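You operate a simulated robot arm through the tools that you are given. There is no shell and no other tool.

You run a simulated two-armed robot. Do the job below in one go: nothing can be reset, and whatever is moved stays where it is left.

TASK
Take off the tube that joins two P ports and cap those ports black.
Fine: on the desk panel; back off its nuts first; it goes straight into the free slot of the two-slot tray.

Only the result counts: the job must be done as asked and must still hold three seconds after the hand-in. Knocking over, shifting, dropping, spilling or breaking anything else fails it. Lids that push on must go on centred and level and be pressed home; caps that screw on are set level and turned clockwise until they are tight.

THE ROBOT
Two 7-joint arms with three-finger grippers on one trunk that stands fixed in place. Base frame: the origin is at the foot of the trunk, x ahead of it, y to its left, z up. Units: cm, rad, N and s.
The left shoulder is at [7, 16.5, 113.8], the right one opposite. With the tool pointing down near the work surface each hand reaches from about 36 to 88 cm from the base axis, measured 20 degrees to its own side. Payload 3.91 kg a hand.
Tool frame (each hand has its own): the origin (TCP) lies between the finger pads and is the grasp point; the fingertips stand 3 cm ahead of it; z points along the fingers, y is the line along which they close. The gripper opens to 11.6 cm. The gripper's body begins 7.3 cm behind the TCP.
Orientation is that of the tool frame in the base frame, as [roll, pitch, yaw] about the fixed x, y, z axes, in that order (R = Rz(yaw) Ry(pitch) Rx(roll)). With the fingers straight down and closing along the base's y, the tool's x points along the base's -x, its y along +y and its z along -z.

THE INTERFACE
- The arms move only by the tool apply_moves. It takes "left_targets", "right_targets" or both (then of equal length, played together; a hand with none holds still); each is one flat list of numbers, 7 for each row, row after row: the turn, a rotation vector about the base's x, y, z in units of 90 degrees (1.0 is 90 degrees), then the shift along the base's x, y, z in units of 250 mm (1.0 is 250 mm), then the closure, from 0 (fully open) to 1 (shut). In form: [wx, wy, wz, tx, ty, tz, hand, wx, wy, wz, tx, ty, tz, hand, ...]. A call has 1 to 20 rows; each row is the pose to reach, as a shift and turn from the pose commanded when the call began. A call with a number of a shift or a turn outside -1 to 1 is refused whole. Rows are played at 5 a second. More than 5 cm and 0.15 rad between two rows, or a gripper value outside its range, and nothing of the call is played. Where a pose cannot be reached the arm comes as near as it can. A force on the tool above 50 N (or 10 N above the force at the start of the call, whichever is more), or a blocked arm, ends the call early, and 0.2 s more pass. Each finger travels about 15.3 cm/s and halts on what it meets, pressing with about 37 N; the grip force reading is that of the motor and also rises with nothing between the fingers. The clock runs only during rows and for 0.2 s after the last one: add rows that repeat a pose to give the fingers time. The reply holds the time, the measured pose of the TCP, the force on the tool along the base axes, the opening and the grip force, in the units named above and with some noise, with the torque about the TCP (base axes, N m) and any sound that the robot's microphone picked up.
- Cameras (640 x 400 px; columns grow to the right, rows downward): "scene" is now at [12.1, 3.77, 144.06]; the picture's right is [0.47, -0.88, 0.00], its down [-0.64, -0.34, -0.69] and it looks along [0.61, 0.32, -0.72] (base axes); focal length 362 px, centre (320, 200). "left" rides on the left gripper at [7.5, 1.7, -8.8] in its tool frame; the picture's right is [-0.22, 0.97, 0.00], its down [-0.70, -0.16, -0.70] and it looks along [-0.68, -0.16, 0.71] (tool axes); focal length 247 px, centre (320, 200). "right" rides on the right gripper at [5.2, 5.6, -8.8] in its tool frame; the picture's right is [-0.73, 0.68, 0.00], its down [-0.49, -0.52, -0.70] and it looks along [-0.48, -0.51, 0.71] (tool axes); focal length 247 px, centre (320, 200). There is no depth. A picture from a camera that has moved, and an enlarged one, comes with that camera's place and axes in the base frame and with its lens.
- grab_frame(camera): a new picture of that camera. The clock stands still meanwhile.
- lift_body(by): slides the trunk up (or, below 0, down) by that many cm; the arms and the scene camera ride with it, the base frame stays. It gives what a move gives, with no picture.
- pan_tilt(pan, tilt): turns the head with the scene camera to pan (to the left, within 1.501 rad either way) and tilt (down, from -0.506 to 1.204), counted from straight ahead of the robot. It gives what a move gives.
- close_up(camera, box): a new picture of the part [left, top, right, bottom] of that camera's present view, enlarged. The clock stands still meanwhile.
- job_done(): hands the job in; it is judged then, once.

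Nothing tells you positions but the pictures and the camera data. Unless the task says otherwise, let go and move clear before handing in.

The tools are called after "Emit:" by a JSON object that holds its "op" and its "data". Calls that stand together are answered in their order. apply_moves: Moves the arms, as the interface text tells. Its arguments: {"type":"object","properties":{"left_targets":{"type":"array","items":{"type":"number"}},"right_targets":{"type":"array","items":{"type":"number"}}},"required":[]} The other tools are called the same way: lift_body (by) slides the trunk up or down; pan_tilt (pan, tilt) turns the head that bears the scene camera; grab_frame (camera) takes a picture; close_up (camera, box) takes an enlarged picture of a part of a camera's view; job_done () hands the job in.

At the start:

```text
time: 0.0
left_ee_pos: [42.39, 56.98, 103.67]
left_tool_rot: [3.141, 0.001, 3.14]
left_ft_force: [0.3, 1.3, 0.0]
left_torque: [0.03, -0.02, -0.02]
left_width: 11.59
left_grip_force: 0.0
right_ee_pos: [43.0, 6.56, 113.53]
right_tool_rot: [3.142, 0.0, -3.14]
right_ft_force: [0.4, -0.2, -0.7]
right_torque: [-0.06, 0.02, -0.01]
right_width: 11.6
right_grip_force: 0.1
trunk travel left (down, up): [-67.5, 16.5]
head pan, tilt: [0.485, 0.805]
```

scene: 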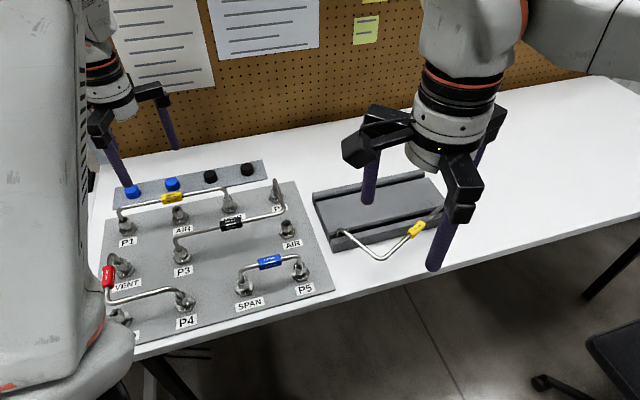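
right: 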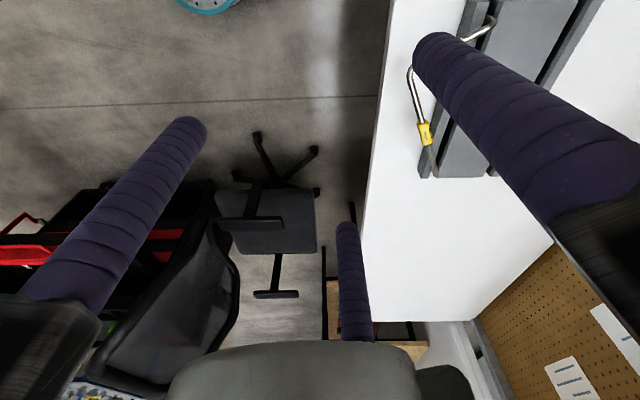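
left: 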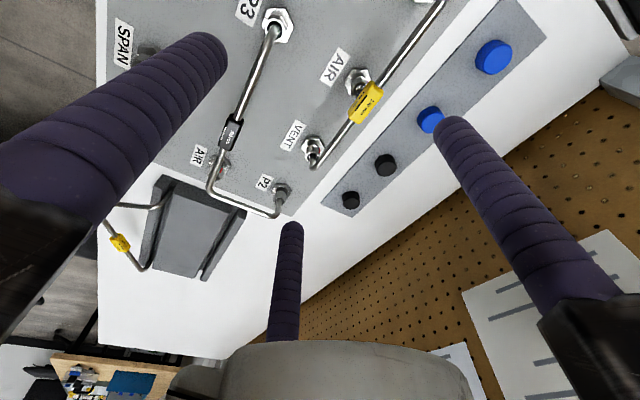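

The desk panel carries several tubes: a yellow, black, red and blue one. The black-tagged one seems to run from P3 to P2. I'll look closer at the labels, the caps strip and the tray before moving.

Emit:
{"op": "close_up", "data": {"camera": "scene", "box": [90, 150, 340, 350]}}

Emit:
{"op": "close_up", "data": {"camera": "scene", "box": [300, 150, 480, 280]}}

Emit:
{"op": "close_up", "data": {"camera": "left", "box": [100, 0, 540, 280]}}

```text
2.00 times, centred on (215, 250) of scene
camera zoom: at [12.1, 3.77, 144.06], right [0.47, -0.88, 0.0], down [-0.64, -0.34, -0.69], along [0.61, 0.32, -0.72], focal length 724 px, centre (530, 100)
```

zoom: 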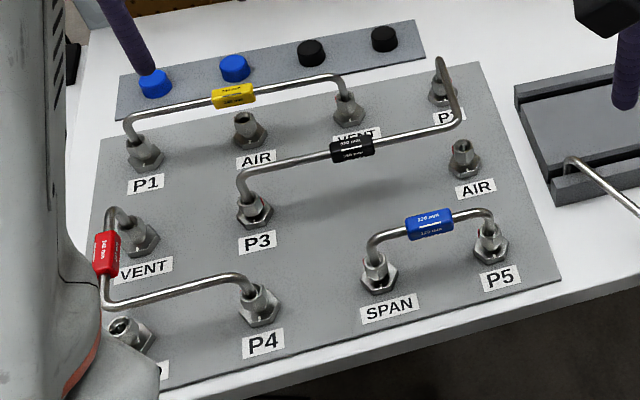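

```text
3.08 times, centred on (390, 215) of scene
camera zoom: at [12.1, 3.77, 144.06], right [0.47, -0.88, 0.0], down [-0.64, -0.34, -0.69], along [0.61, 0.32, -0.72], focal length 1114 px, centre (105, 154)
```

zoom: 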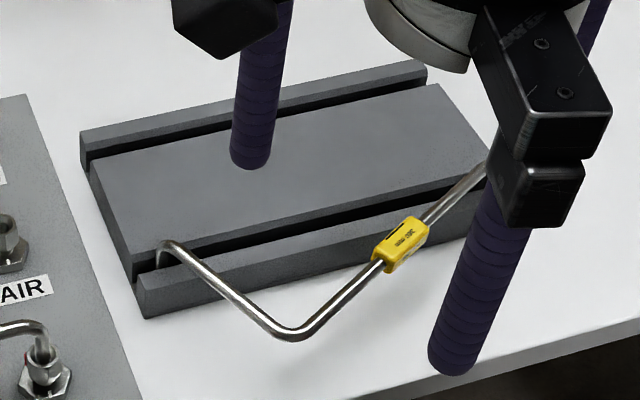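

```text
1.43 times, centred on (320, 140) of left
camera zoom: at [34.85, 58.78, 112.48], right [0.22, 0.97, 0.0], down [0.7, -0.16, 0.7], along [0.68, -0.16, -0.71], focal length 353 px, centre (320, 286)
```

zoom: 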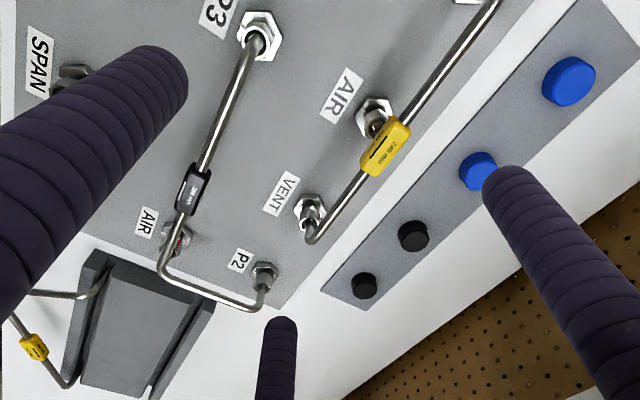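

The left hand hovers over the panel and the arms hide parts of it. I'll look at the panel's hidden side with the head, then move the hands for clearer views.

Emit:
{"op": "pan_tilt", "data": {"pan": 0.9, "tilt": 0.8}}

Emit:
{"op": "grab_frame", "data": {"camera": "scene"}}

Emit:
{"op": "pan_tilt", "data": {"pan": 0.2, "tilt": 0.7}}

Emit:
{"op": "grab_frame", "data": {"camera": "scene"}}

```text
time: 0.9
left_ee_pos: [42.17, 57.04, 103.65]
left_tool_rot: [-3.14, -0.001, -3.141]
left_ft_force: [0.6, 0.4, 0.3]
left_torque: [0.01, 0.03, -0.01]
left_width: 11.59
left_grip_force: 0.2
right_ee_pos: [42.93, 6.58, 113.4]
right_tool_rot: [3.14, 0.0, -3.141]
right_ft_force: [0.6, 0.5, 0.6]
right_torque: [0.02, 0.02, -0.02]
right_width: 11.6
right_grip_force: 0.0
trunk travel left (down, up): [-67.5, 16.5]
head pan, tilt: [0.901, 0.799]
```

```text
taken
camera scene: at [10.0, 6.34, 144.1], right [0.78, -0.62, 0.0], down [-0.45, -0.56, -0.7], along [0.43, 0.55, -0.72], focal length 362 px, centre (320, 200)
```

scene: 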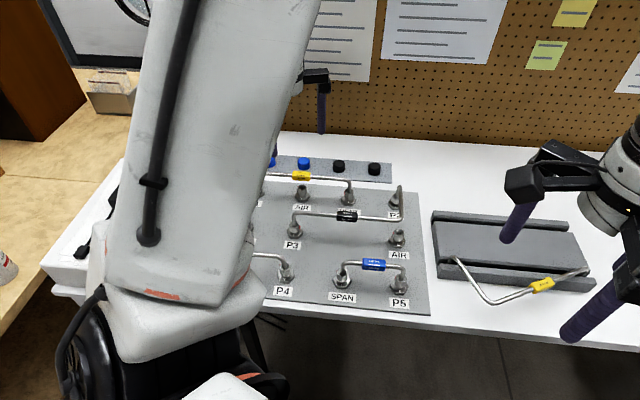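

```text
time: 1.9
left_ee_pos: [42.36, 57.05, 103.64]
left_tool_rot: [3.141, -0.001, 3.141]
left_ft_force: [0.5, -0.8, -0.2]
left_torque: [-0.01, -0.03, 0.0]
left_width: 11.58
left_grip_force: 0.0
right_ee_pos: [42.87, 6.65, 113.46]
right_tool_rot: [3.141, 0.001, -3.141]
right_ft_force: [0.8, -0.2, 0.0]
right_torque: [-0.04, 0.01, 0.02]
right_width: 11.58
right_grip_force: 0.0
trunk travel left (down, up): [-67.5, 16.5]
head pan, tilt: [0.201, 0.7]
```

```text
taken
camera scene: at [13.31, 1.72, 144.92], right [0.2, -0.98, 0.0], down [-0.63, -0.13, -0.76], along [0.75, 0.15, -0.64], focal length 362 px, centre (320, 200)
```

scene: 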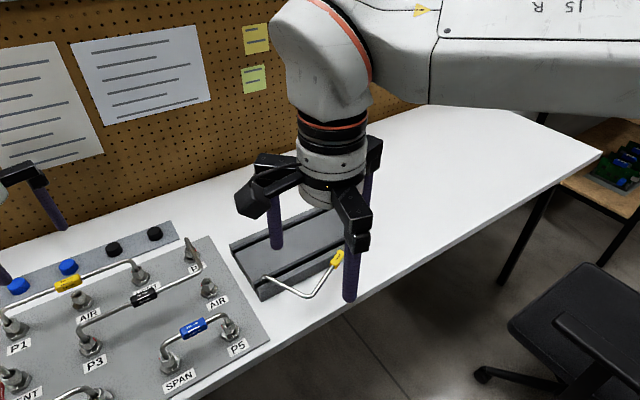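

The grippers look like they have three purple fingers, although the text says two. I'll close both hands in free air to see how they really move, and look through the wrist cameras.

Emit:
{"op": "apply_moves", "data": {"left_targets": [0, 0, 0, 0, 0, 0, 0.5, 0, 0, 0, 0, 0, 0, 0.8, 0, 0, 0, 0, 0, 0, 0.8], "right_targets": [0, 0, 0, 0, 0, 0, 0.5, 0, 0, 0, 0, 0, 0, 0.8, 0, 0, 0, 0, 0, 0, 0.8]}}

Emit:
{"op": "grab_frame", "data": {"camera": "left"}}

Emit:
{"op": "grab_frame", "data": {"camera": "right"}}

Emit:
{"op": "grab_frame", "data": {"camera": "scene"}}

```text
time: 2.8
left_ee_pos: [42.19, 56.97, 103.65]
left_tool_rot: [3.141, -0.001, 3.141]
left_ft_force: [0.3, -0.4, 0.0]
left_torque: [-0.02, 0.0, -0.04]
left_width: 2.32
left_grip_force: 0.1
right_ee_pos: [42.89, 6.61, 113.54]
right_tool_rot: [3.141, 0.0, 3.141]
right_ft_force: [0.3, -0.3, -0.2]
right_torque: [0.0, 0.0, 0.01]
right_width: 2.32
right_grip_force: 0.2
trunk travel left (down, up): [-67.5, 16.5]
head pan, tilt: [0.201, 0.7]
```

```text
taken
camera left: at [34.85, 58.78, 112.48], right [0.22, 0.97, 0.0], down [0.7, -0.16, 0.7], along [0.68, -0.16, -0.71], focal length 247 px, centre (320, 200)
```

left: 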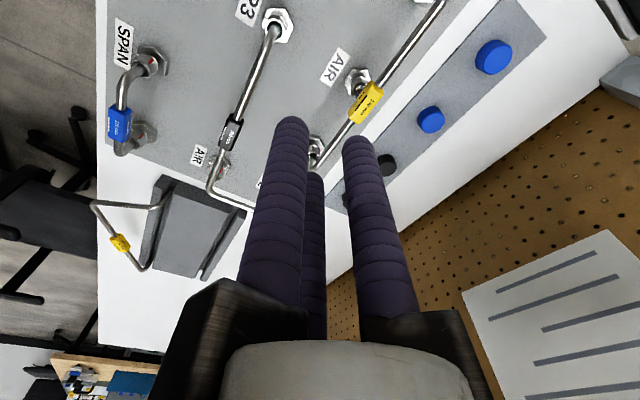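

```text
taken
camera right: at [37.64, 12.27, 122.25], right [0.73, 0.68, 0.0], down [0.49, -0.52, 0.7], along [0.48, -0.51, -0.71], focal length 247 px, centre (320, 200)
```

right: 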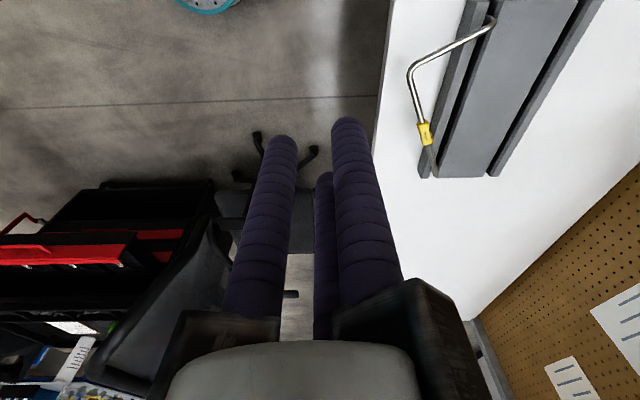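

```text
taken
camera scene: at [13.31, 1.71, 144.92], right [0.2, -0.98, 0.0], down [-0.63, -0.13, -0.76], along [0.75, 0.15, -0.64], focal length 362 px, centre (320, 200)
```

scene: 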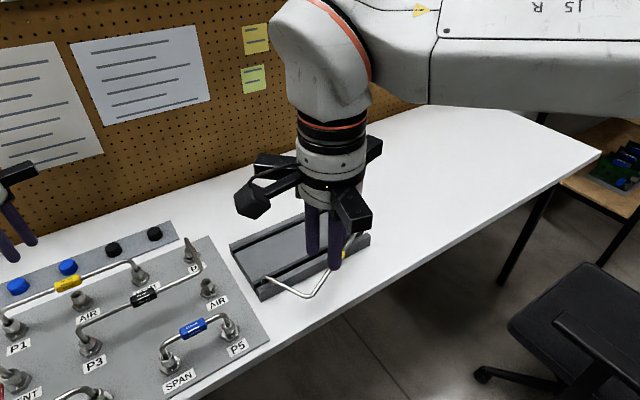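

Both hands show three jaws closing to a centre; I'll keep clearance for both readings. Now enlarged views of the ports, nuts and caps.

Emit:
{"op": "close_up", "data": {"camera": "left", "box": [200, 0, 360, 100]}}

Emit:
{"op": "close_up", "data": {"camera": "scene", "box": [70, 220, 230, 320]}}

Emit:
{"op": "close_up", "data": {"camera": "scene", "box": [100, 210, 260, 310]}}

Emit:
{"op": "close_up", "data": {"camera": "scene", "box": [220, 200, 380, 300]}}

```text
4.00 times, centred on (280, 50) of left
camera zoom: at [34.85, 58.78, 112.48], right [0.22, 0.97, 0.0], down [0.7, -0.16, 0.7], along [0.68, -0.16, -0.71], focal length 988 px, centre (480, 800)
```

zoom: 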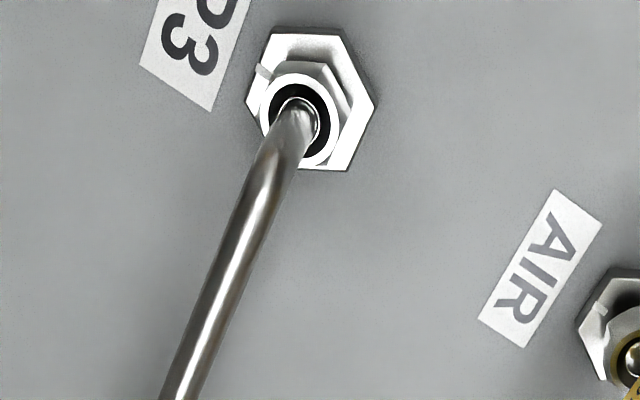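

```text
4.00 times, centred on (150, 270) of scene
camera zoom: at [13.31, 1.71, 144.92], right [0.2, -0.98, 0.0], down [-0.63, -0.13, -0.76], along [0.75, 0.15, -0.64], focal length 1448 px, centre (1000, -80)
```

zoom: 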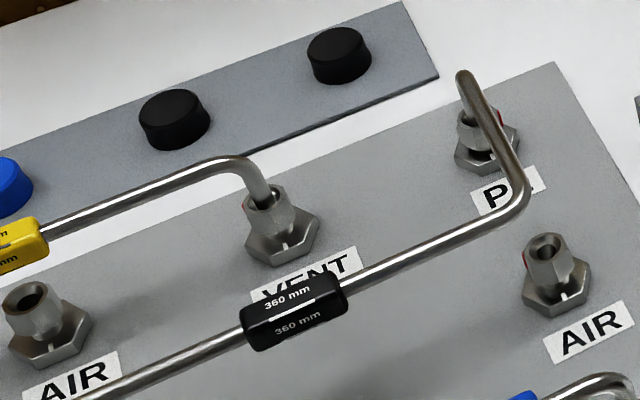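

```text
4.00 times, centred on (180, 260) of scene
camera zoom: at [13.31, 1.71, 144.92], right [0.2, -0.98, 0.0], down [-0.63, -0.13, -0.76], along [0.75, 0.15, -0.64], focal length 1448 px, centre (880, -40)
```

zoom: 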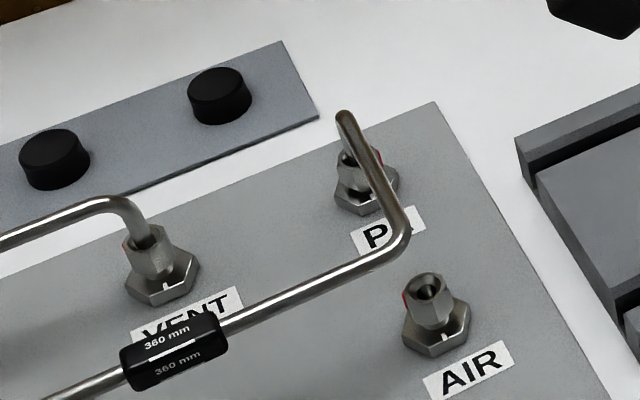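

```text
4.00 times, centred on (300, 250) of scene
camera zoom: at [13.31, 1.71, 144.92], right [0.2, -0.98, 0.0], down [-0.63, -0.13, -0.76], along [0.75, 0.15, -0.64], focal length 1448 px, centre (400, 0)
```

zoom: 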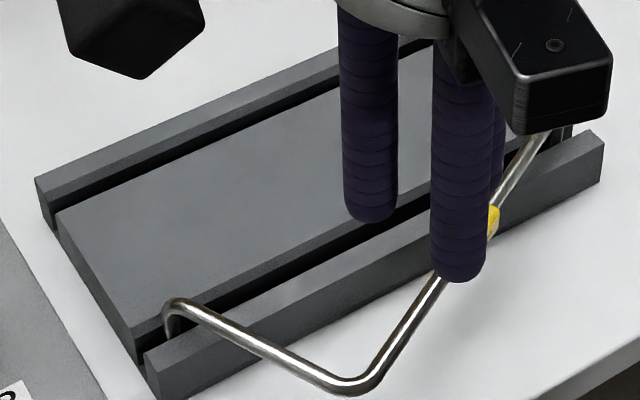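

P3–P2 (black, 360 mm, L-shaped) is the only tube between two P ports; P3 is near (39, 52.6) and P2 near (64.7, 44), nut height about 77.6, tube run near z 84. I'll bring the left hand, opened, above P3 to inspect its nut closely.

Emit:
{"op": "apply_moves", "data": {"left_targets": [0, 0, 0, -0.032, -0.044, -0.136, 0.4, 0, 0, 0, -0.064, -0.088, -0.272, 0, 0, 0, 0, -0.096, -0.132, -0.409, 0, 0, 0, 0, -0.128, -0.176, -0.526, 0, 0, 0, 0, -0.128, -0.176, -0.526, 0]}}

Emit:
{"op": "grab_frame", "data": {"camera": "left"}}

Emit:
{"op": "grab_frame", "data": {"camera": "scene"}}

```text
time: 4.0
left_ee_pos: [39.17, 52.73, 90.45]
left_tool_rot: [3.139, -0.002, -3.14]
left_ft_force: [-0.6, 0.1, 0.1]
left_torque: [0.01, 0.01, 0.01]
left_width: 11.59
left_grip_force: 0.0
right_ee_pos: [42.83, 6.63, 113.49]
right_tool_rot: [3.141, 0.0, -3.141]
right_ft_force: [0.0, -0.3, -0.7]
right_torque: [-0.01, -0.01, -0.03]
right_width: 2.28
right_grip_force: 0.1
trunk travel left (down, up): [-67.5, 16.5]
head pan, tilt: [0.201, 0.7]
```

```text
taken
camera left: at [31.74, 54.41, 99.3], right [0.22, 0.97, 0.0], down [0.7, -0.16, 0.7], along [0.68, -0.16, -0.71], focal length 247 px, centre (320, 200)
```

left: 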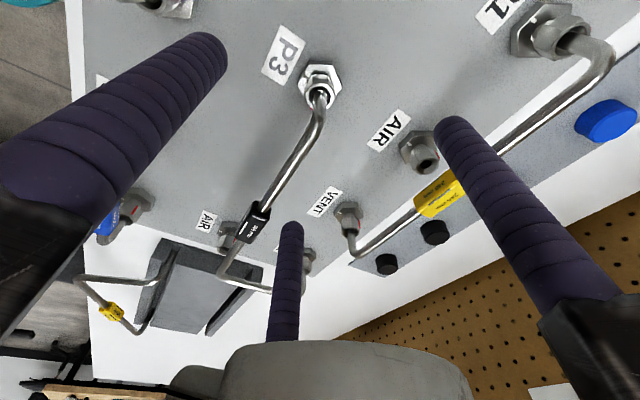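

```text
taken
camera scene: at [13.3, 1.64, 144.92], right [0.2, -0.98, 0.0], down [-0.63, -0.13, -0.76], along [0.75, 0.15, -0.64], focal length 362 px, centre (320, 200)
```

scene: 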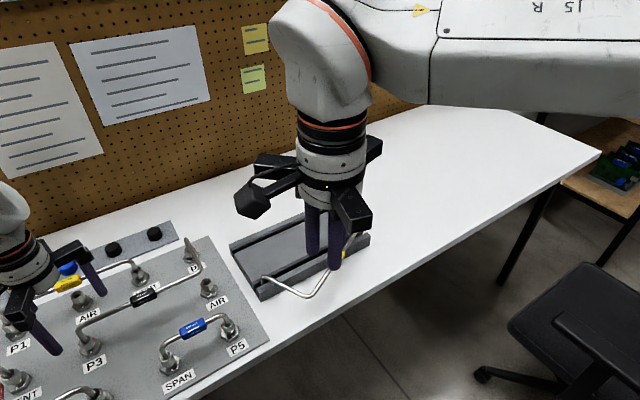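

Now I know the sight geometry. Before touching anything I'll settle whether the third finger is solid: I'll meet the two hands in free air, away from the work, poking the spot of the left hand's "third finger" with the right hand.

Emit:
{"op": "apply_moves", "data": {"left_targets": [0, 0, 0, 0, 0, 0.172, 0, 0, 0, 0, 0, 0, 0.344, 0, 0, 0, 0, 0, 0, 0.516, 0, 0, 0, 0, 0, 0, 0.688, 0, 0, 0, 0, 0, 0, 0.86, 0, 0, 0, 0, 0.0393, -0.1507, 0.86, 0, 0, 0, 0, 0.0787, -0.3013, 0.86, 0, 0, 0, 0, 0.118, -0.452, 0.86, 0, 0, 0, 0, 0.157, -0.603, 0.86, 0, 0, 0, 0, 0.197, -0.753, 0.86, 0, 0, 0, 0, 0.236, -0.904, 0.86, 0], "right_targets": [0.0909, 0, 0, 0.0335, 0.0124, -0.0073, 0.8, 0.1818, 0, 0, 0.0669, 0.0247, -0.0145, 0.8, 0.2727, 0, 0, 0.1004, 0.0371, -0.0218, 0.8, 0.3636, 0, 0, 0.1338, 0.0494, -0.0291, 0.8, 0.4545, 0, 0, 0.1673, 0.0618, -0.0364, 0.8, 0.5455, 0, 0, 0.2007, 0.0742, -0.0436, 0.8, 0.6364, 0, 0, 0.2342, 0.0865, -0.0509, 0.8, 0.7273, 0, 0, 0.2676, 0.0989, -0.0582, 0.8, 0.8182, 0, 0, 0.3011, 0.1112, -0.0654, 0.8, 0.9091, 0, 0, 0.3345, 0.1236, -0.0727, 0.8, 1.0, 0, 0, 0.368, 0.136, -0.08, 0.8]}}

Emit:
{"op": "grab_frame", "data": {"camera": "scene"}}

Emit:
{"op": "grab_frame", "data": {"camera": "right"}}

Emit:
{"op": "grab_frame", "data": {"camera": "left"}}

```text
time: 6.3
left_ee_pos: [46.66, 31.41, 110.62]
left_tool_rot: [-3.09, -0.016, -3.125]
left_ft_force: [0.5, 0.5, -0.2]
left_torque: [0.02, 0.0, -0.01]
left_width: 11.61
left_grip_force: 0.2
left hand out of reach, approached as far as the arm can: row 10, 11
right_ee_pos: [52.26, 9.8, 111.35]
right_tool_rot: [1.567, -0.002, 3.139]
right_ft_force: [0.5, 0.1, -0.7]
right_torque: [0.0, 0.02, 0.03]
right_width: 2.35
right_grip_force: 0.1
trunk travel left (down, up): [-67.5, 16.5]
head pan, tilt: [0.201, 0.7]
```

```text
taken
camera scene: at [13.21, 1.72, 144.51], right [0.23, -0.97, 0.0], down [-0.66, -0.15, -0.73], along [0.71, 0.17, -0.68], focal length 362 px, centre (320, 200)
```

scene: 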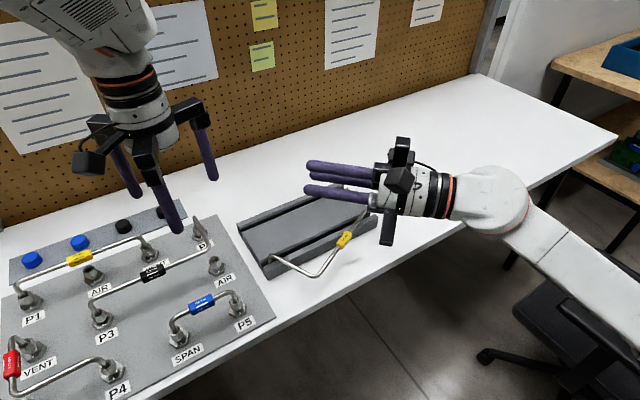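

```text
taken
camera right: at [47.0, 1.04, 116.97], right [0.73, 0.0, 0.68], down [0.49, -0.7, -0.53], along [0.48, 0.72, -0.51], focal length 247 px, centre (320, 200)
```

right: 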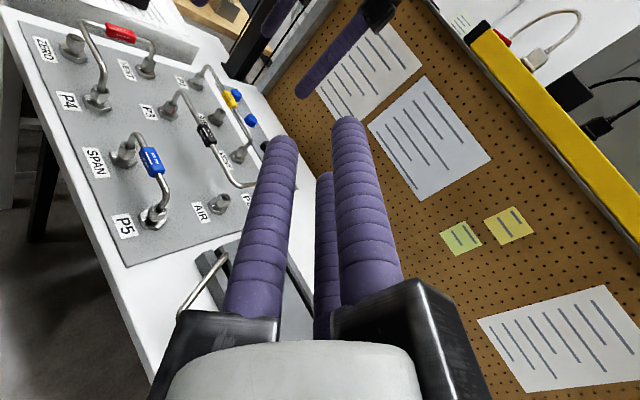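

```text
taken
camera left: at [39.44, 33.39, 119.34], right [0.21, 0.98, -0.05], down [0.71, -0.11, 0.7], along [0.67, -0.18, -0.72], focal length 247 px, centre (320, 200)
```

left: 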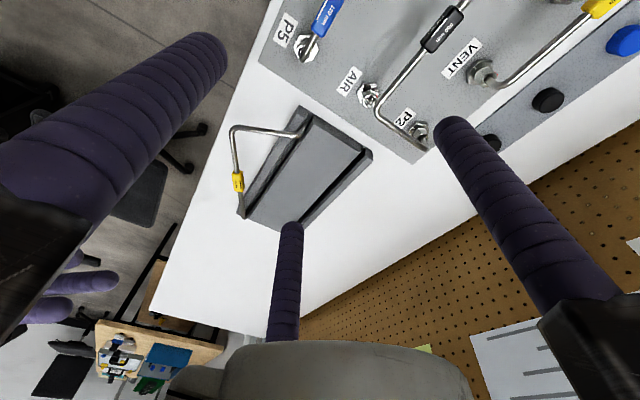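

The hands are apart with the right one pointing at the left hand's supposed third finger. I'll advance it slowly and watch the force.

Emit:
{"op": "apply_moves", "data": {"right_targets": [0, 0, 0, 0, 0.16, 0, 0.8, 0, 0, 0, 0, 0.32, 0, 0.8, 0, 0, 0, 0, 0.44, 0, 0.8, 0, 0, 0, 0, 0.48, 0, 0.8, 0, 0, 0, 0, 0.52, 0, 0.8, 0, 0, 0, 0, 0.56, 0, 0.8, 0, 0, 0, 0, 0.6, 0, 0.8, 0, 0, 0, 0, 0.64, 0, 0.8, 0, 0, 0, 0, 0.68, 0, 0.8]}}

Emit:
{"op": "grab_frame", "data": {"camera": "scene"}}

Emit:
{"op": "grab_frame", "data": {"camera": "right"}}

```text
time: 8.0
left_ee_pos: [46.84, 31.6, 110.66]
left_tool_rot: [-3.091, -0.005, -3.12]
left_ft_force: [-2.2, 3.6, -0.5]
left_torque: [-0.11, -0.1, 0.12]
left_width: 11.43
left_grip_force: 0.1
right_ee_pos: [52.18, 24.79, 111.65]
right_tool_rot: [1.566, 0.002, 3.14]
right_ft_force: [1.7, -1.6, 0.5]
right_torque: [0.05, 0.03, -0.05]
right_width: 2.29
right_grip_force: 0.1
trunk travel left (down, up): [-67.5, 16.5]
head pan, tilt: [0.201, 0.7]
stopped in row 8 (left hand): the force on the tool passed its limit at 64 N (the readings are from after the stop); the commanded pose is now the measured one
```

```text
taken
camera scene: at [13.07, 2.12, 144.62], right [0.25, -0.97, 0.0], down [-0.65, -0.17, -0.74], along [0.72, 0.18, -0.67], focal length 362 px, centre (320, 200)
```

scene: 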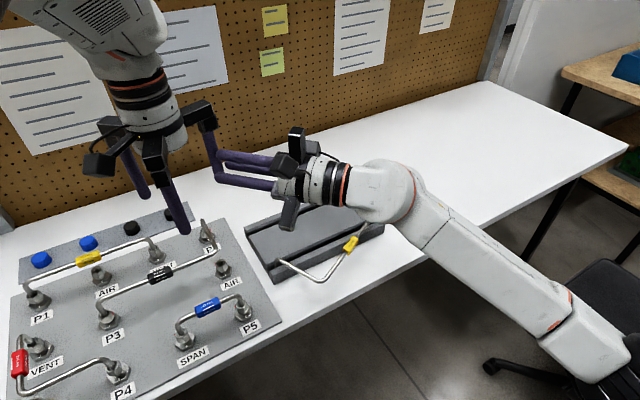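

```text
taken
camera right: at [46.88, 16.04, 117.17], right [0.73, 0.0, 0.68], down [0.49, -0.7, -0.52], along [0.48, 0.72, -0.51], focal length 247 px, centre (320, 200)
```

right: 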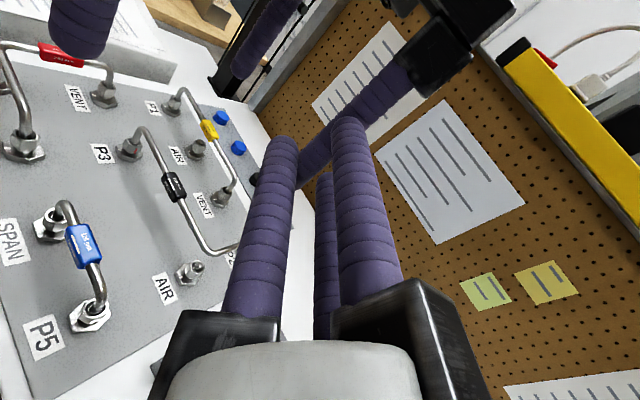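

The poke stopped on the left hand's third finger, so the grippers really are three-jawed (fingers at 120°), unlike the text. I'll use enlarged views from the right camera here to study the nuts, then part the hands.

Emit:
{"op": "close_up", "data": {"camera": "right", "box": [90, 110, 250, 210]}}

Emit:
{"op": "close_up", "data": {"camera": "right", "box": [130, 230, 250, 305]}}

Emit:
{"op": "close_up", "data": {"camera": "scene", "box": [180, 200, 260, 250]}}

Emit:
{"op": "close_up", "data": {"camera": "scene", "box": [80, 290, 160, 340]}}

```text
4.00 times, centred on (170, 160) of right
camera zoom: at [46.88, 16.04, 117.17], right [0.73, 0.0, 0.68], down [0.49, -0.7, -0.52], along [0.48, 0.72, -0.51], focal length 988 px, centre (920, 360)
```

zoom: 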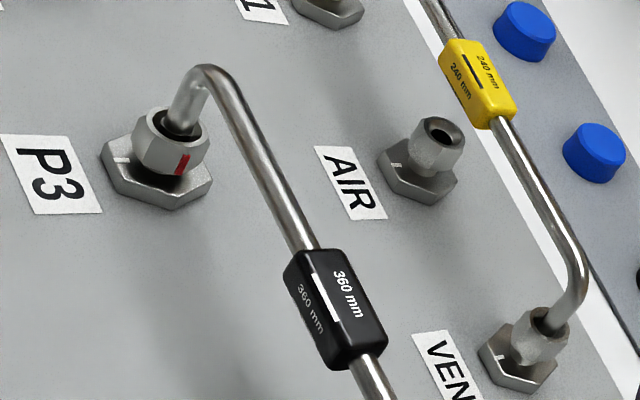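

```text
5.33 times, centred on (190, 268) of right
camera zoom: at [46.88, 16.04, 117.17], right [0.73, 0.0, 0.68], down [0.49, -0.7, -0.52], along [0.48, 0.72, -0.51], focal length 1317 px, centre (1013, -160)
```

zoom: 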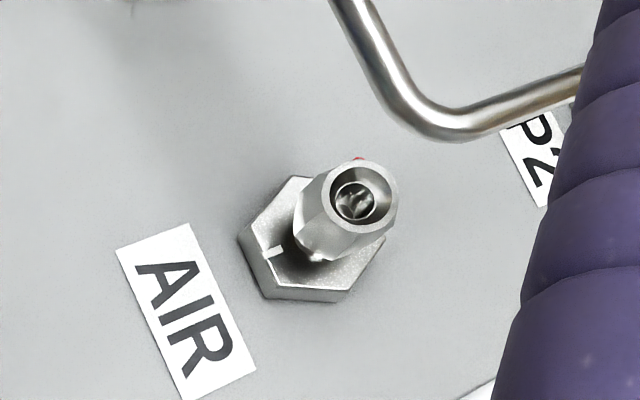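

```text
8.00 times, centred on (220, 225) of scene
camera zoom: at [13.07, 2.12, 144.62], right [0.25, -0.97, 0.0], down [-0.65, -0.17, -0.74], along [0.72, 0.18, -0.67], focal length 2895 px, centre (1120, 0)
```

zoom: 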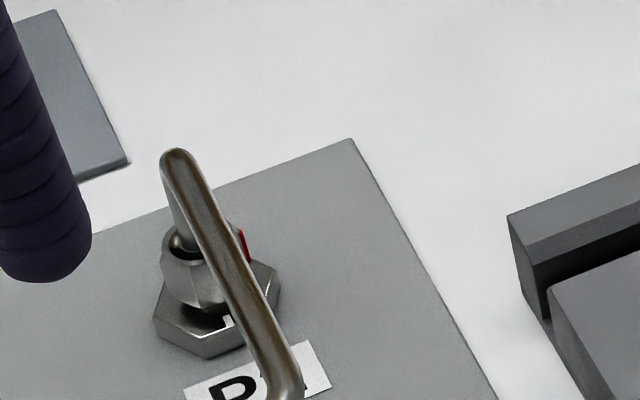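

```text
8.00 times, centred on (120, 315) of scene
camera zoom: at [13.07, 2.12, 144.62], right [0.25, -0.97, 0.0], down [-0.65, -0.17, -0.74], along [0.72, 0.18, -0.67], focal length 2895 px, centre (1920, -720)
```

zoom: 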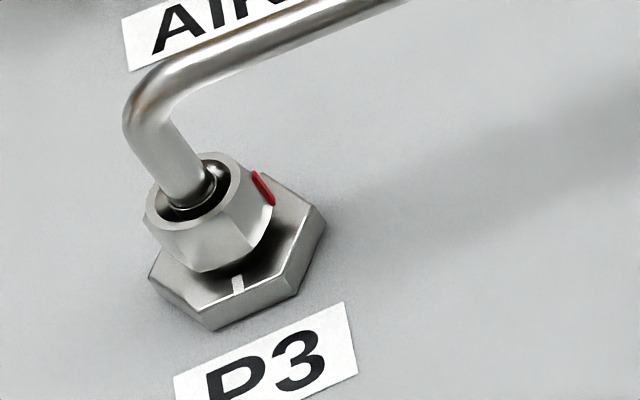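

The fittings are a wide hex flange with a white mark and a hex nut above with a red mark. I'll part the hands and look at the tray's yellow tube end and a free port to learn whether nuts stay with the tube or the port.

Emit:
{"op": "apply_moves", "data": {"right_targets": [0, 0, 0, 0, -0.16, 0, 0.8, 0, 0, 0, 0, -0.32, 0, 0.8, 0, 0, 0, 0, -0.48, 0, 0.8, 0, 0, 0, 0.1, -0.64, 0.1, 0.4, 0, 0, 0, 0.1, -0.7, 0.2, 0], "left_targets": [0, 0, 0, 0, 0.1, 0, 0, 0.0322, -0.003, -0.014, 0, 0.2, 0, 0, 0.0322, -0.003, -0.014, 0, 0.4, 0, 0, 0.0322, -0.003, -0.014, 0, 0.56, 0, 0, 0.0322, -0.003, -0.014, 0, 0.7, 0, 0]}}

Emit:
{"op": "grab_frame", "data": {"camera": "scene"}}

Emit:
{"op": "grab_frame", "data": {"camera": "right"}}

Emit:
{"op": "grab_frame", "data": {"camera": "left"}}

```text
refused: row 4 steps farther than a row can; nothing moved
```

```text
taken
camera scene: at [13.07, 2.12, 144.62], right [0.25, -0.97, 0.0], down [-0.65, -0.17, -0.74], along [0.72, 0.18, -0.67], focal length 362 px, centre (320, 200)
```

scene: 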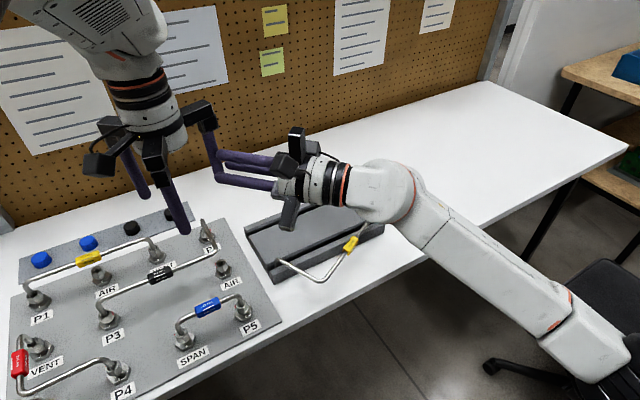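

```text
taken
camera right: at [46.88, 16.04, 117.17], right [0.73, 0.0, 0.68], down [0.49, -0.7, -0.52], along [0.48, 0.72, -0.51], focal length 247 px, centre (320, 200)
```

right: 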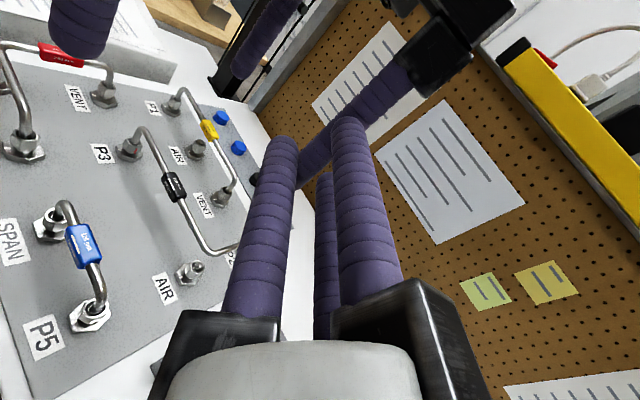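

```text
taken
camera left: at [39.37, 33.61, 119.43], right [0.2, 0.98, -0.05], down [0.7, -0.11, 0.7], along [0.68, -0.18, -0.71], focal length 247 px, centre (320, 200)
```

left: 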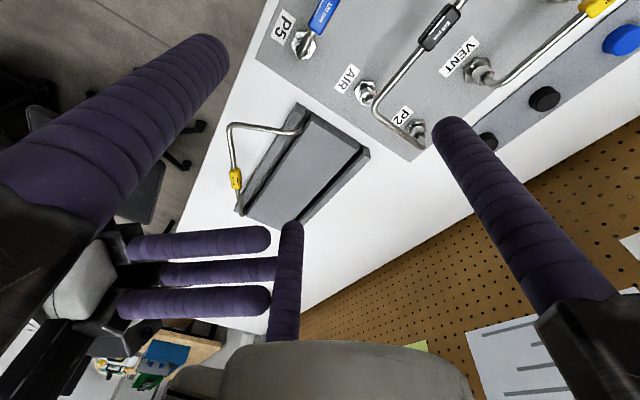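

The move was refused for one long step. First I use this view for enlargements of the free AIR port, P2 and the tray, then part the hands with smaller steps.

Emit:
{"op": "close_up", "data": {"camera": "left", "box": [330, 65, 450, 140]}}

Emit:
{"op": "close_up", "data": {"camera": "left", "box": [210, 95, 390, 225]}}

Emit:
{"op": "apply_moves", "data": {"right_targets": [0, 0, 0, 0, -0.16, 0, 0.8, 0, 0, 0, 0, -0.32, 0, 0.8, 0, 0, 0, 0, -0.48, 0, 0.8, 0, 0, 0, 0.05, -0.6, 0.05, 0.4, 0, 0, 0, 0.1, -0.7, 0.12, 0], "left_targets": [0, 0, 0, 0, 0.1, 0, 0, 0.0322, -0.003, -0.014, 0, 0.2, 0, 0, 0.0322, -0.003, -0.014, 0, 0.38, 0, 0, 0.0322, -0.003, -0.014, 0, 0.56, 0, 0, 0.0322, -0.003, -0.014, 0, 0.7, 0, 0]}}

Emit:
{"op": "grab_frame", "data": {"camera": "scene"}}

Emit:
{"op": "grab_frame", "data": {"camera": "right"}}

```text
5.33 times, centred on (390, 102) of left
camera zoom: at [39.37, 33.61, 119.43], right [0.2, 0.98, -0.05], down [0.7, -0.11, 0.7], along [0.68, -0.18, -0.71], focal length 1317 px, centre (-53, 720)
```

zoom: 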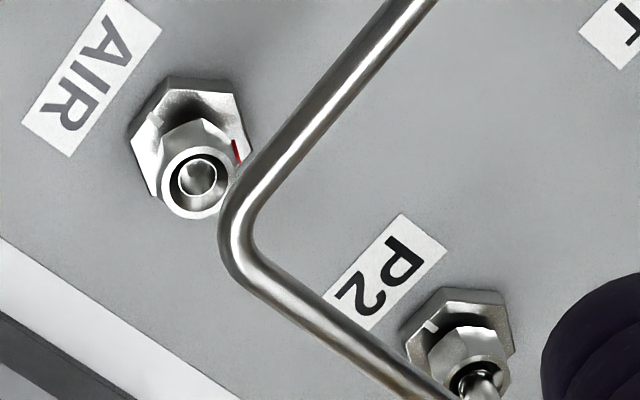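

```text
3.08 times, centred on (300, 160) of left
camera zoom: at [39.37, 33.61, 119.43], right [0.2, 0.98, -0.05], down [0.7, -0.11, 0.7], along [0.68, -0.18, -0.71], focal length 760 px, centre (382, 323)
```

zoom: 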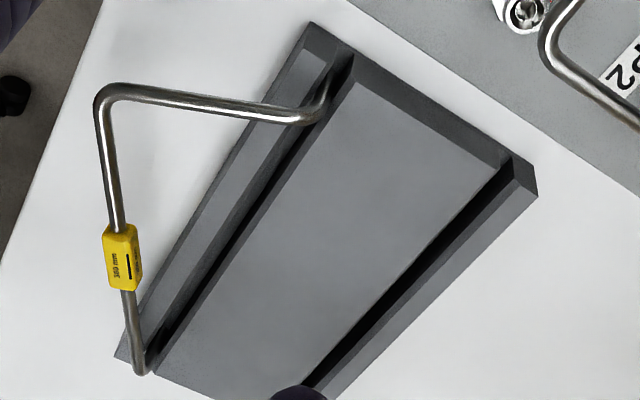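

```text
time: 9.2
left_ee_pos: [46.8, 49.21, 111.06]
left_tool_rot: [3.138, 0.002, 3.14]
left_ft_force: [0.4, 0.0, -0.3]
left_torque: [-0.03, 0.0, 0.01]
left_width: 11.6
left_grip_force: 0.0
right_ee_pos: [54.69, 7.34, 114.71]
right_tool_rot: [1.567, 0.003, 3.141]
right_ft_force: [0.0, 0.9, -1.2]
right_torque: [0.05, -0.02, -0.03]
right_width: 11.59
right_grip_force: 0.0
trunk travel left (down, up): [-67.5, 16.5]
head pan, tilt: [0.201, 0.7]
```

```text
taken
camera scene: at [13.32, 1.78, 144.91], right [0.2, -0.98, 0.0], down [-0.63, -0.13, -0.76], along [0.75, 0.15, -0.64], focal length 362 px, centre (320, 200)
```

scene: 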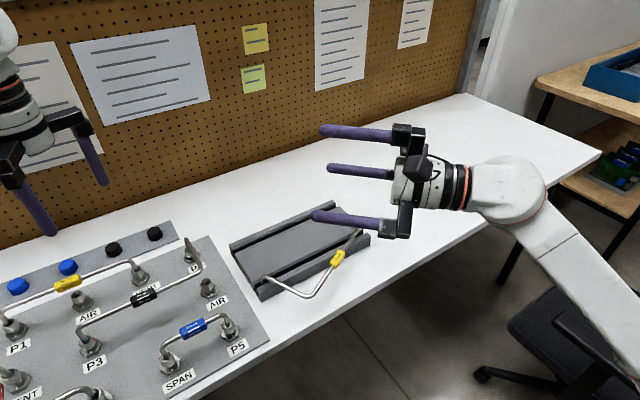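

```text
taken
camera right: at [49.41, -1.47, 120.17], right [0.73, 0.0, 0.68], down [0.49, -0.7, -0.52], along [0.48, 0.72, -0.51], focal length 247 px, centre (320, 200)
```

right: 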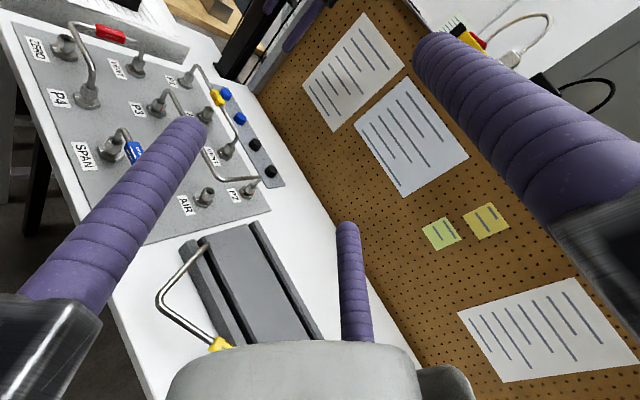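

Both ends of the stored yellow tube are bare, so nuts stay on the ports. Now I bring the left hand over P3, yawed 46° so the tube passes between two of its three fingers, staying above the tubes, and look closely at the nut.

Emit:
{"op": "apply_moves", "data": {"left_targets": [0, 0, 0.0852, -0.0513, 0.0223, -0.12, 0, 0, 0, 0.1703, -0.1027, 0.0447, -0.24, 0, 0, 0, 0.2555, -0.154, 0.067, -0.36, 0, 0, 0, 0.3407, -0.2053, 0.0893, -0.48, 0, 0, 0, 0.4259, -0.2567, 0.1117, -0.6, 0, 0, 0, 0.511, -0.308, 0.134, -0.72, 0, 0, 0, 0.511, -0.308, 0.134, -0.72, 0]}}

Emit:
{"op": "grab_frame", "data": {"camera": "left"}}

Emit:
{"op": "grab_frame", "data": {"camera": "scene"}}

```text
time: 10.8
left_ee_pos: [39.01, 52.57, 92.81]
left_tool_rot: [3.137, 0.004, -2.336]
left_ft_force: [0.3, 0.1, 0.8]
left_torque: [0.01, 0.0, -0.01]
left_width: 11.6
left_grip_force: 0.0
right_ee_pos: [54.62, 7.15, 114.83]
right_tool_rot: [1.568, 0.004, -3.141]
right_ft_force: [-0.3, -1.1, -0.2]
right_torque: [-0.01, 0.0, -0.03]
right_width: 11.57
right_grip_force: 0.1
trunk travel left (down, up): [-67.5, 16.5]
head pan, tilt: [0.201, 0.7]
```

```text
taken
camera left: at [32.62, 48.26, 101.61], right [-0.55, 0.84, 0.0], down [0.6, 0.39, 0.7], along [0.59, 0.39, -0.71], focal length 247 px, centre (320, 200)
```

left: 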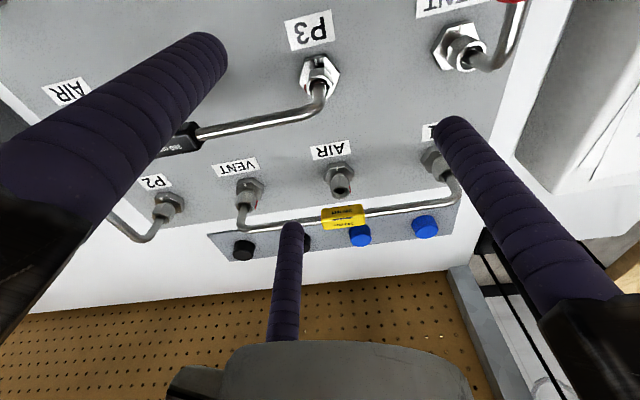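

```text
taken
camera scene: at [13.27, 1.63, 144.93], right [0.2, -0.98, 0.0], down [-0.63, -0.13, -0.77], along [0.75, 0.15, -0.64], focal length 362 px, centre (320, 200)
```

scene: 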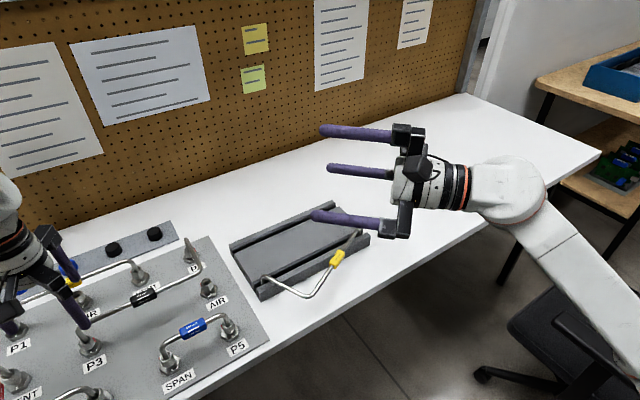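

Emit:
{"op": "close_up", "data": {"camera": "left", "box": [270, 40, 366, 100]}}

Emit:
{"op": "close_up", "data": {"camera": "scene", "box": [60, 320, 124, 360]}}

Emit:
{"op": "close_up", "data": {"camera": "left", "box": [100, 150, 420, 270]}}

```text
6.67 times, centred on (318, 70) of left
camera zoom: at [32.62, 48.26, 101.61], right [-0.55, 0.84, 0.0], down [0.6, 0.39, 0.7], along [0.59, 0.39, -0.71], focal length 1646 px, centre (333, 1067)
```

zoom: 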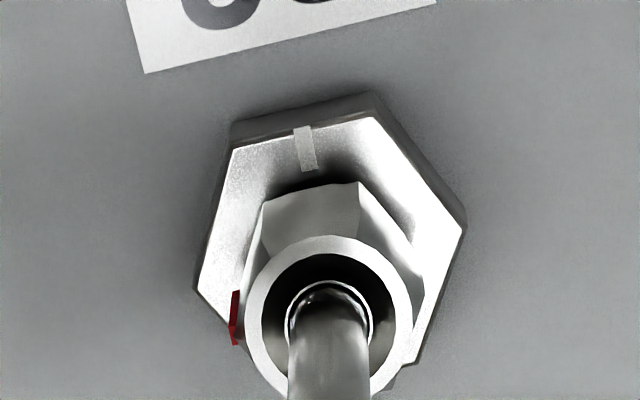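

```text
10.00 times, centred on (92, 340) of scene
camera zoom: at [13.27, 1.63, 144.93], right [0.2, -0.98, 0.0], down [-0.63, -0.13, -0.77], along [0.75, 0.15, -0.64], focal length 3619 px, centre (2600, -1200)
```

zoom: 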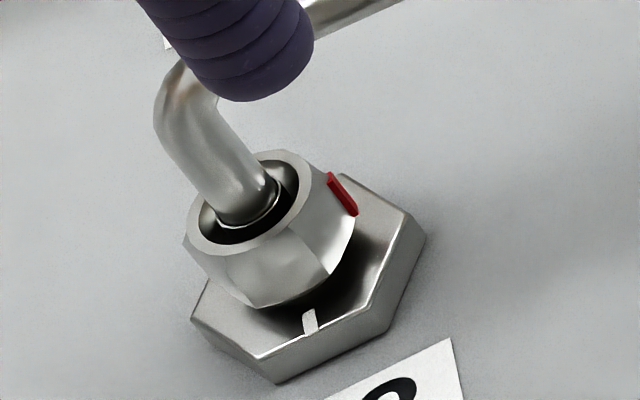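

```text
2.00 times, centred on (260, 210) of left
camera zoom: at [32.62, 48.26, 101.61], right [-0.55, 0.84, 0.0], down [0.6, 0.39, 0.7], along [0.59, 0.39, -0.71], focal length 494 px, centre (440, 180)
```

zoom: 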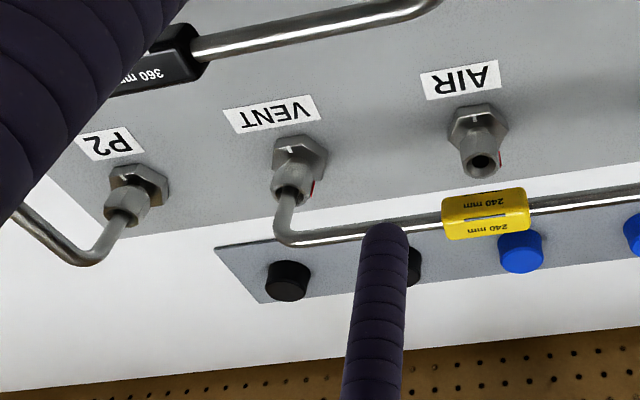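

P3's nut top is near (39.3, 52.6, 79.7), flange top near 76.5, nut about 2.25 across flats, tube run near z 84. I'll turn the hand to the clockwise end of its free window, half close the fingers and lower part-way to check alignment.

Emit:
{"op": "apply_moves", "data": {"left_targets": [0, 0, -0.063, 0.012, 0.005, 0, 0.3, 0, 0, -0.126, 0.012, 0.005, 0, 0.5, 0, 0, -0.189, 0.012, 0.005, -0.09, 0.5, 0, 0, -0.189, 0.012, 0.005, -0.18, 0.5, 0, 0, -0.189, 0.012, 0.005, -0.27, 0.5, 0, 0, -0.189, 0.012, 0.005, -0.27, 0.5]}}

Emit:
{"op": "grab_frame", "data": {"camera": "left"}}

Emit:
{"op": "close_up", "data": {"camera": "scene", "box": [20, 270, 180, 370]}}

```text
time: 12.2
left_ee_pos: [39.43, 52.52, 85.98]
left_tool_rot: [3.138, 0.004, -2.638]
left_ft_force: [-0.5, -0.2, -0.7]
left_torque: [-0.01, 0.0, -0.01]
left_width: 5.8
left_grip_force: 0.1
right_ee_pos: [54.57, 7.33, 114.62]
right_tool_rot: [1.567, 0.004, 3.141]
right_ft_force: [-0.1, 0.1, 0.6]
right_torque: [0.04, 0.03, 0.0]
right_width: 11.63
right_grip_force: 0.2
trunk travel left (down, up): [-67.5, 16.5]
head pan, tilt: [0.201, 0.7]
```

```text
taken
camera left: at [32.12, 50.37, 94.85], right [-0.28, 0.96, 0.0], down [0.69, 0.19, 0.7], along [0.67, 0.2, -0.71], focal length 247 px, centre (320, 200)
```

left: 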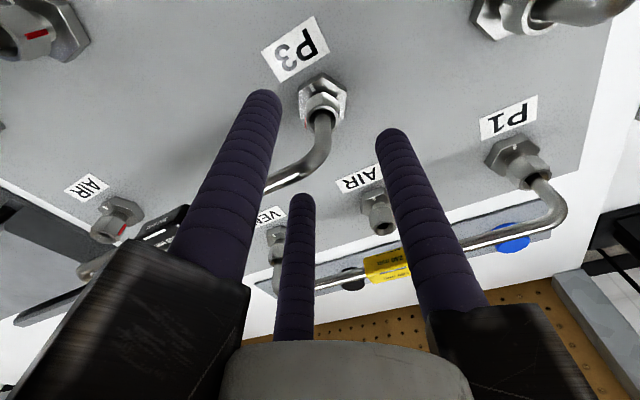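

```text
4.00 times, centred on (100, 320) of scene
camera zoom: at [13.27, 1.66, 144.92], right [0.2, -0.98, 0.0], down [-0.63, -0.13, -0.77], along [0.75, 0.15, -0.64], focal length 1448 px, centre (1200, -280)
```

zoom: 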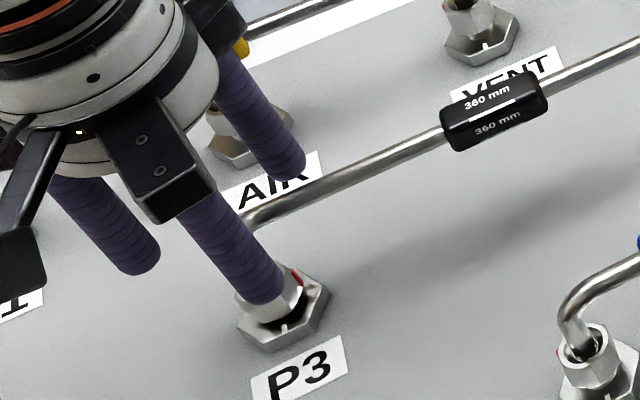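

Emit:
{"op": "close_up", "data": {"camera": "left", "box": [272, 65, 368, 125]}}

```text
6.67 times, centred on (320, 95) of left
camera zoom: at [32.12, 50.37, 94.85], right [-0.28, 0.96, 0.0], down [0.69, 0.19, 0.7], along [0.67, 0.2, -0.71], focal length 1646 px, centre (320, 900)
```

zoom: 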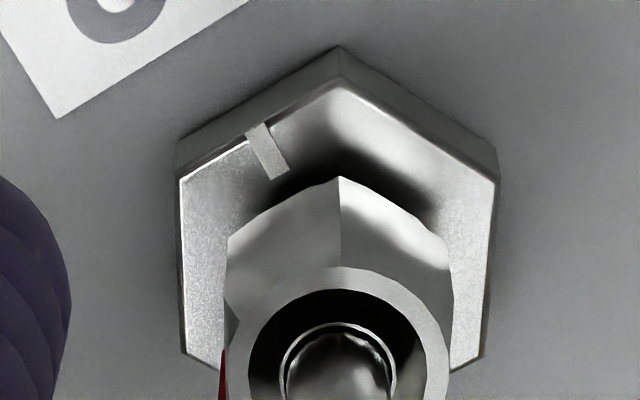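

Aligned within about 2 mm: nut axis at (39.37, 52.64), flats at about 46° (mod 60). I'll correct, descend so the fingertips sit just above the flange, and close on the nut.

Emit:
{"op": "apply_moves", "data": {"left_targets": [0, 0, 0, -0.0056, 0.0054, -0.08, 0.5, 0, 0, 0, -0.0056, 0.0054, -0.16, 0.5, 0, 0, 0, -0.0056, 0.0054, -0.21, 0.5, 0, 0, 0, -0.0056, 0.0054, -0.242, 0.5, 0, 0, 0, -0.0056, 0.0054, -0.242, 0.7, 0, 0, 0, -0.0056, 0.0054, -0.242, 0.95, 0, 0, 0, -0.0056, 0.0054, -0.242, 0.95, 0, 0, 0, -0.0056, 0.0054, -0.242, 0.95]}}

Emit:
{"op": "grab_frame", "data": {"camera": "left"}}

Emit:
{"op": "close_up", "data": {"camera": "scene", "box": [20, 270, 180, 370]}}

```text
time: 14.0
left_ee_pos: [39.23, 52.59, 79.9]
left_tool_rot: [3.138, 0.003, -2.635]
left_ft_force: [-0.5, -1.3, -2.6]
left_torque: [0.03, -0.08, 0.05]
left_width: 3.67
left_grip_force: 30.2
right_ee_pos: [54.72, 7.15, 114.7]
right_tool_rot: [1.568, 0.003, 3.141]
right_ft_force: [0.4, 0.1, -0.2]
right_torque: [-0.04, -0.02, 0.0]
right_width: 11.6
right_grip_force: 0.1
trunk travel left (down, up): [-67.5, 16.5]
head pan, tilt: [0.201, 0.7]
```

```text
taken
camera left: at [31.91, 50.53, 88.86], right [-0.28, 0.96, 0.0], down [0.69, 0.19, 0.7], along [0.67, 0.2, -0.71], focal length 247 px, centre (320, 200)
```

left: 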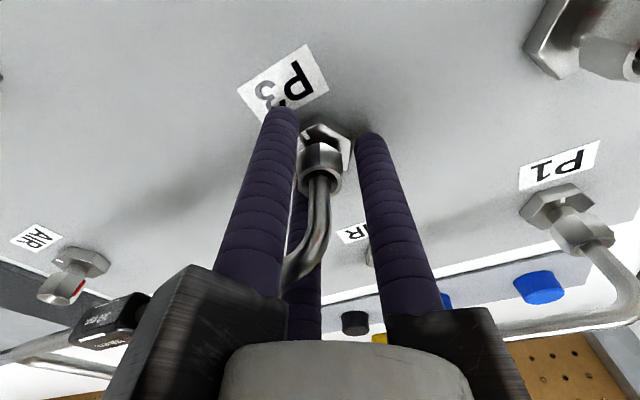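

```text
4.00 times, centred on (100, 320) of scene
camera zoom: at [13.33, 1.71, 144.91], right [0.2, -0.98, 0.0], down [-0.63, -0.13, -0.76], along [0.75, 0.15, -0.64], focal length 1448 px, centre (1200, -280)
```

zoom: 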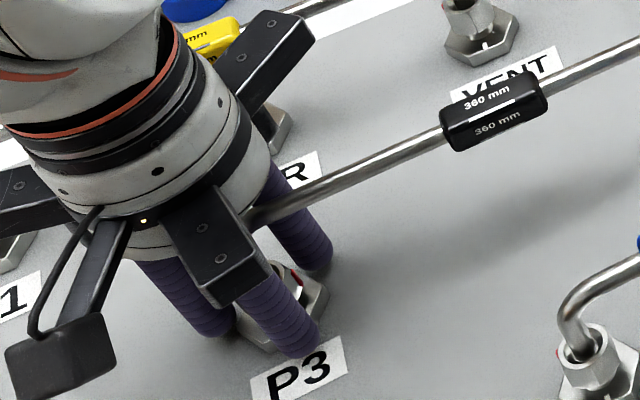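

The fingers stopped at 3.67 cm: that's the flange (about 3.6 across flats), not the nut; refining the views, the flange top is at z 77.5 and the nut spans about 78.4–79.7. I'll open, rise 1 cm and close again on the nut.

Emit:
{"op": "apply_moves", "data": {"left_targets": [0, 0, 0, 0, 0, 0, 0.5, 0, 0, 0, 0, 0, 0, 0.5, 0, 0, 0, 0.0025, 0.001, 0.042, 0.5, 0, 0, 0, 0.0025, 0.001, 0.042, 0.7, 0, 0, 0, 0.0025, 0.001, 0.042, 0.95, 0, 0, 0, 0.0025, 0.001, 0.042, 0.95, 0, 0, 0, 0.0025, 0.001, 0.042, 0.95]}}

Emit:
{"op": "close_up", "data": {"camera": "left", "box": [240, 80, 400, 200]}}

```text
time: 15.6
left_ee_pos: [39.25, 52.79, 81.16]
left_tool_rot: [3.139, 0.005, -2.636]
left_ft_force: [-2.4, 3.1, 3.8]
left_torque: [-0.02, 0.19, -0.18]
left_width: 2.23
left_grip_force: 44.5
right_ee_pos: [54.62, 7.38, 114.56]
right_tool_rot: [1.568, 0.003, -3.141]
right_ft_force: [-0.7, 0.4, -0.8]
right_torque: [-0.02, 0.0, 0.01]
right_width: 11.61
right_grip_force: 0.1
trunk travel left (down, up): [-67.5, 16.5]
head pan, tilt: [0.201, 0.7]
```

```text
3.33 times, centred on (320, 140) of left
camera zoom: at [31.93, 50.5, 89.94], right [-0.28, 0.96, 0.0], down [0.69, 0.19, 0.7], along [0.67, 0.2, -0.71], focal length 823 px, centre (320, 400)
```

zoom: 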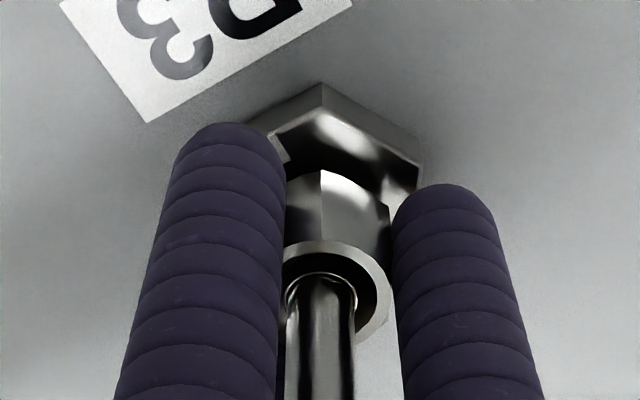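

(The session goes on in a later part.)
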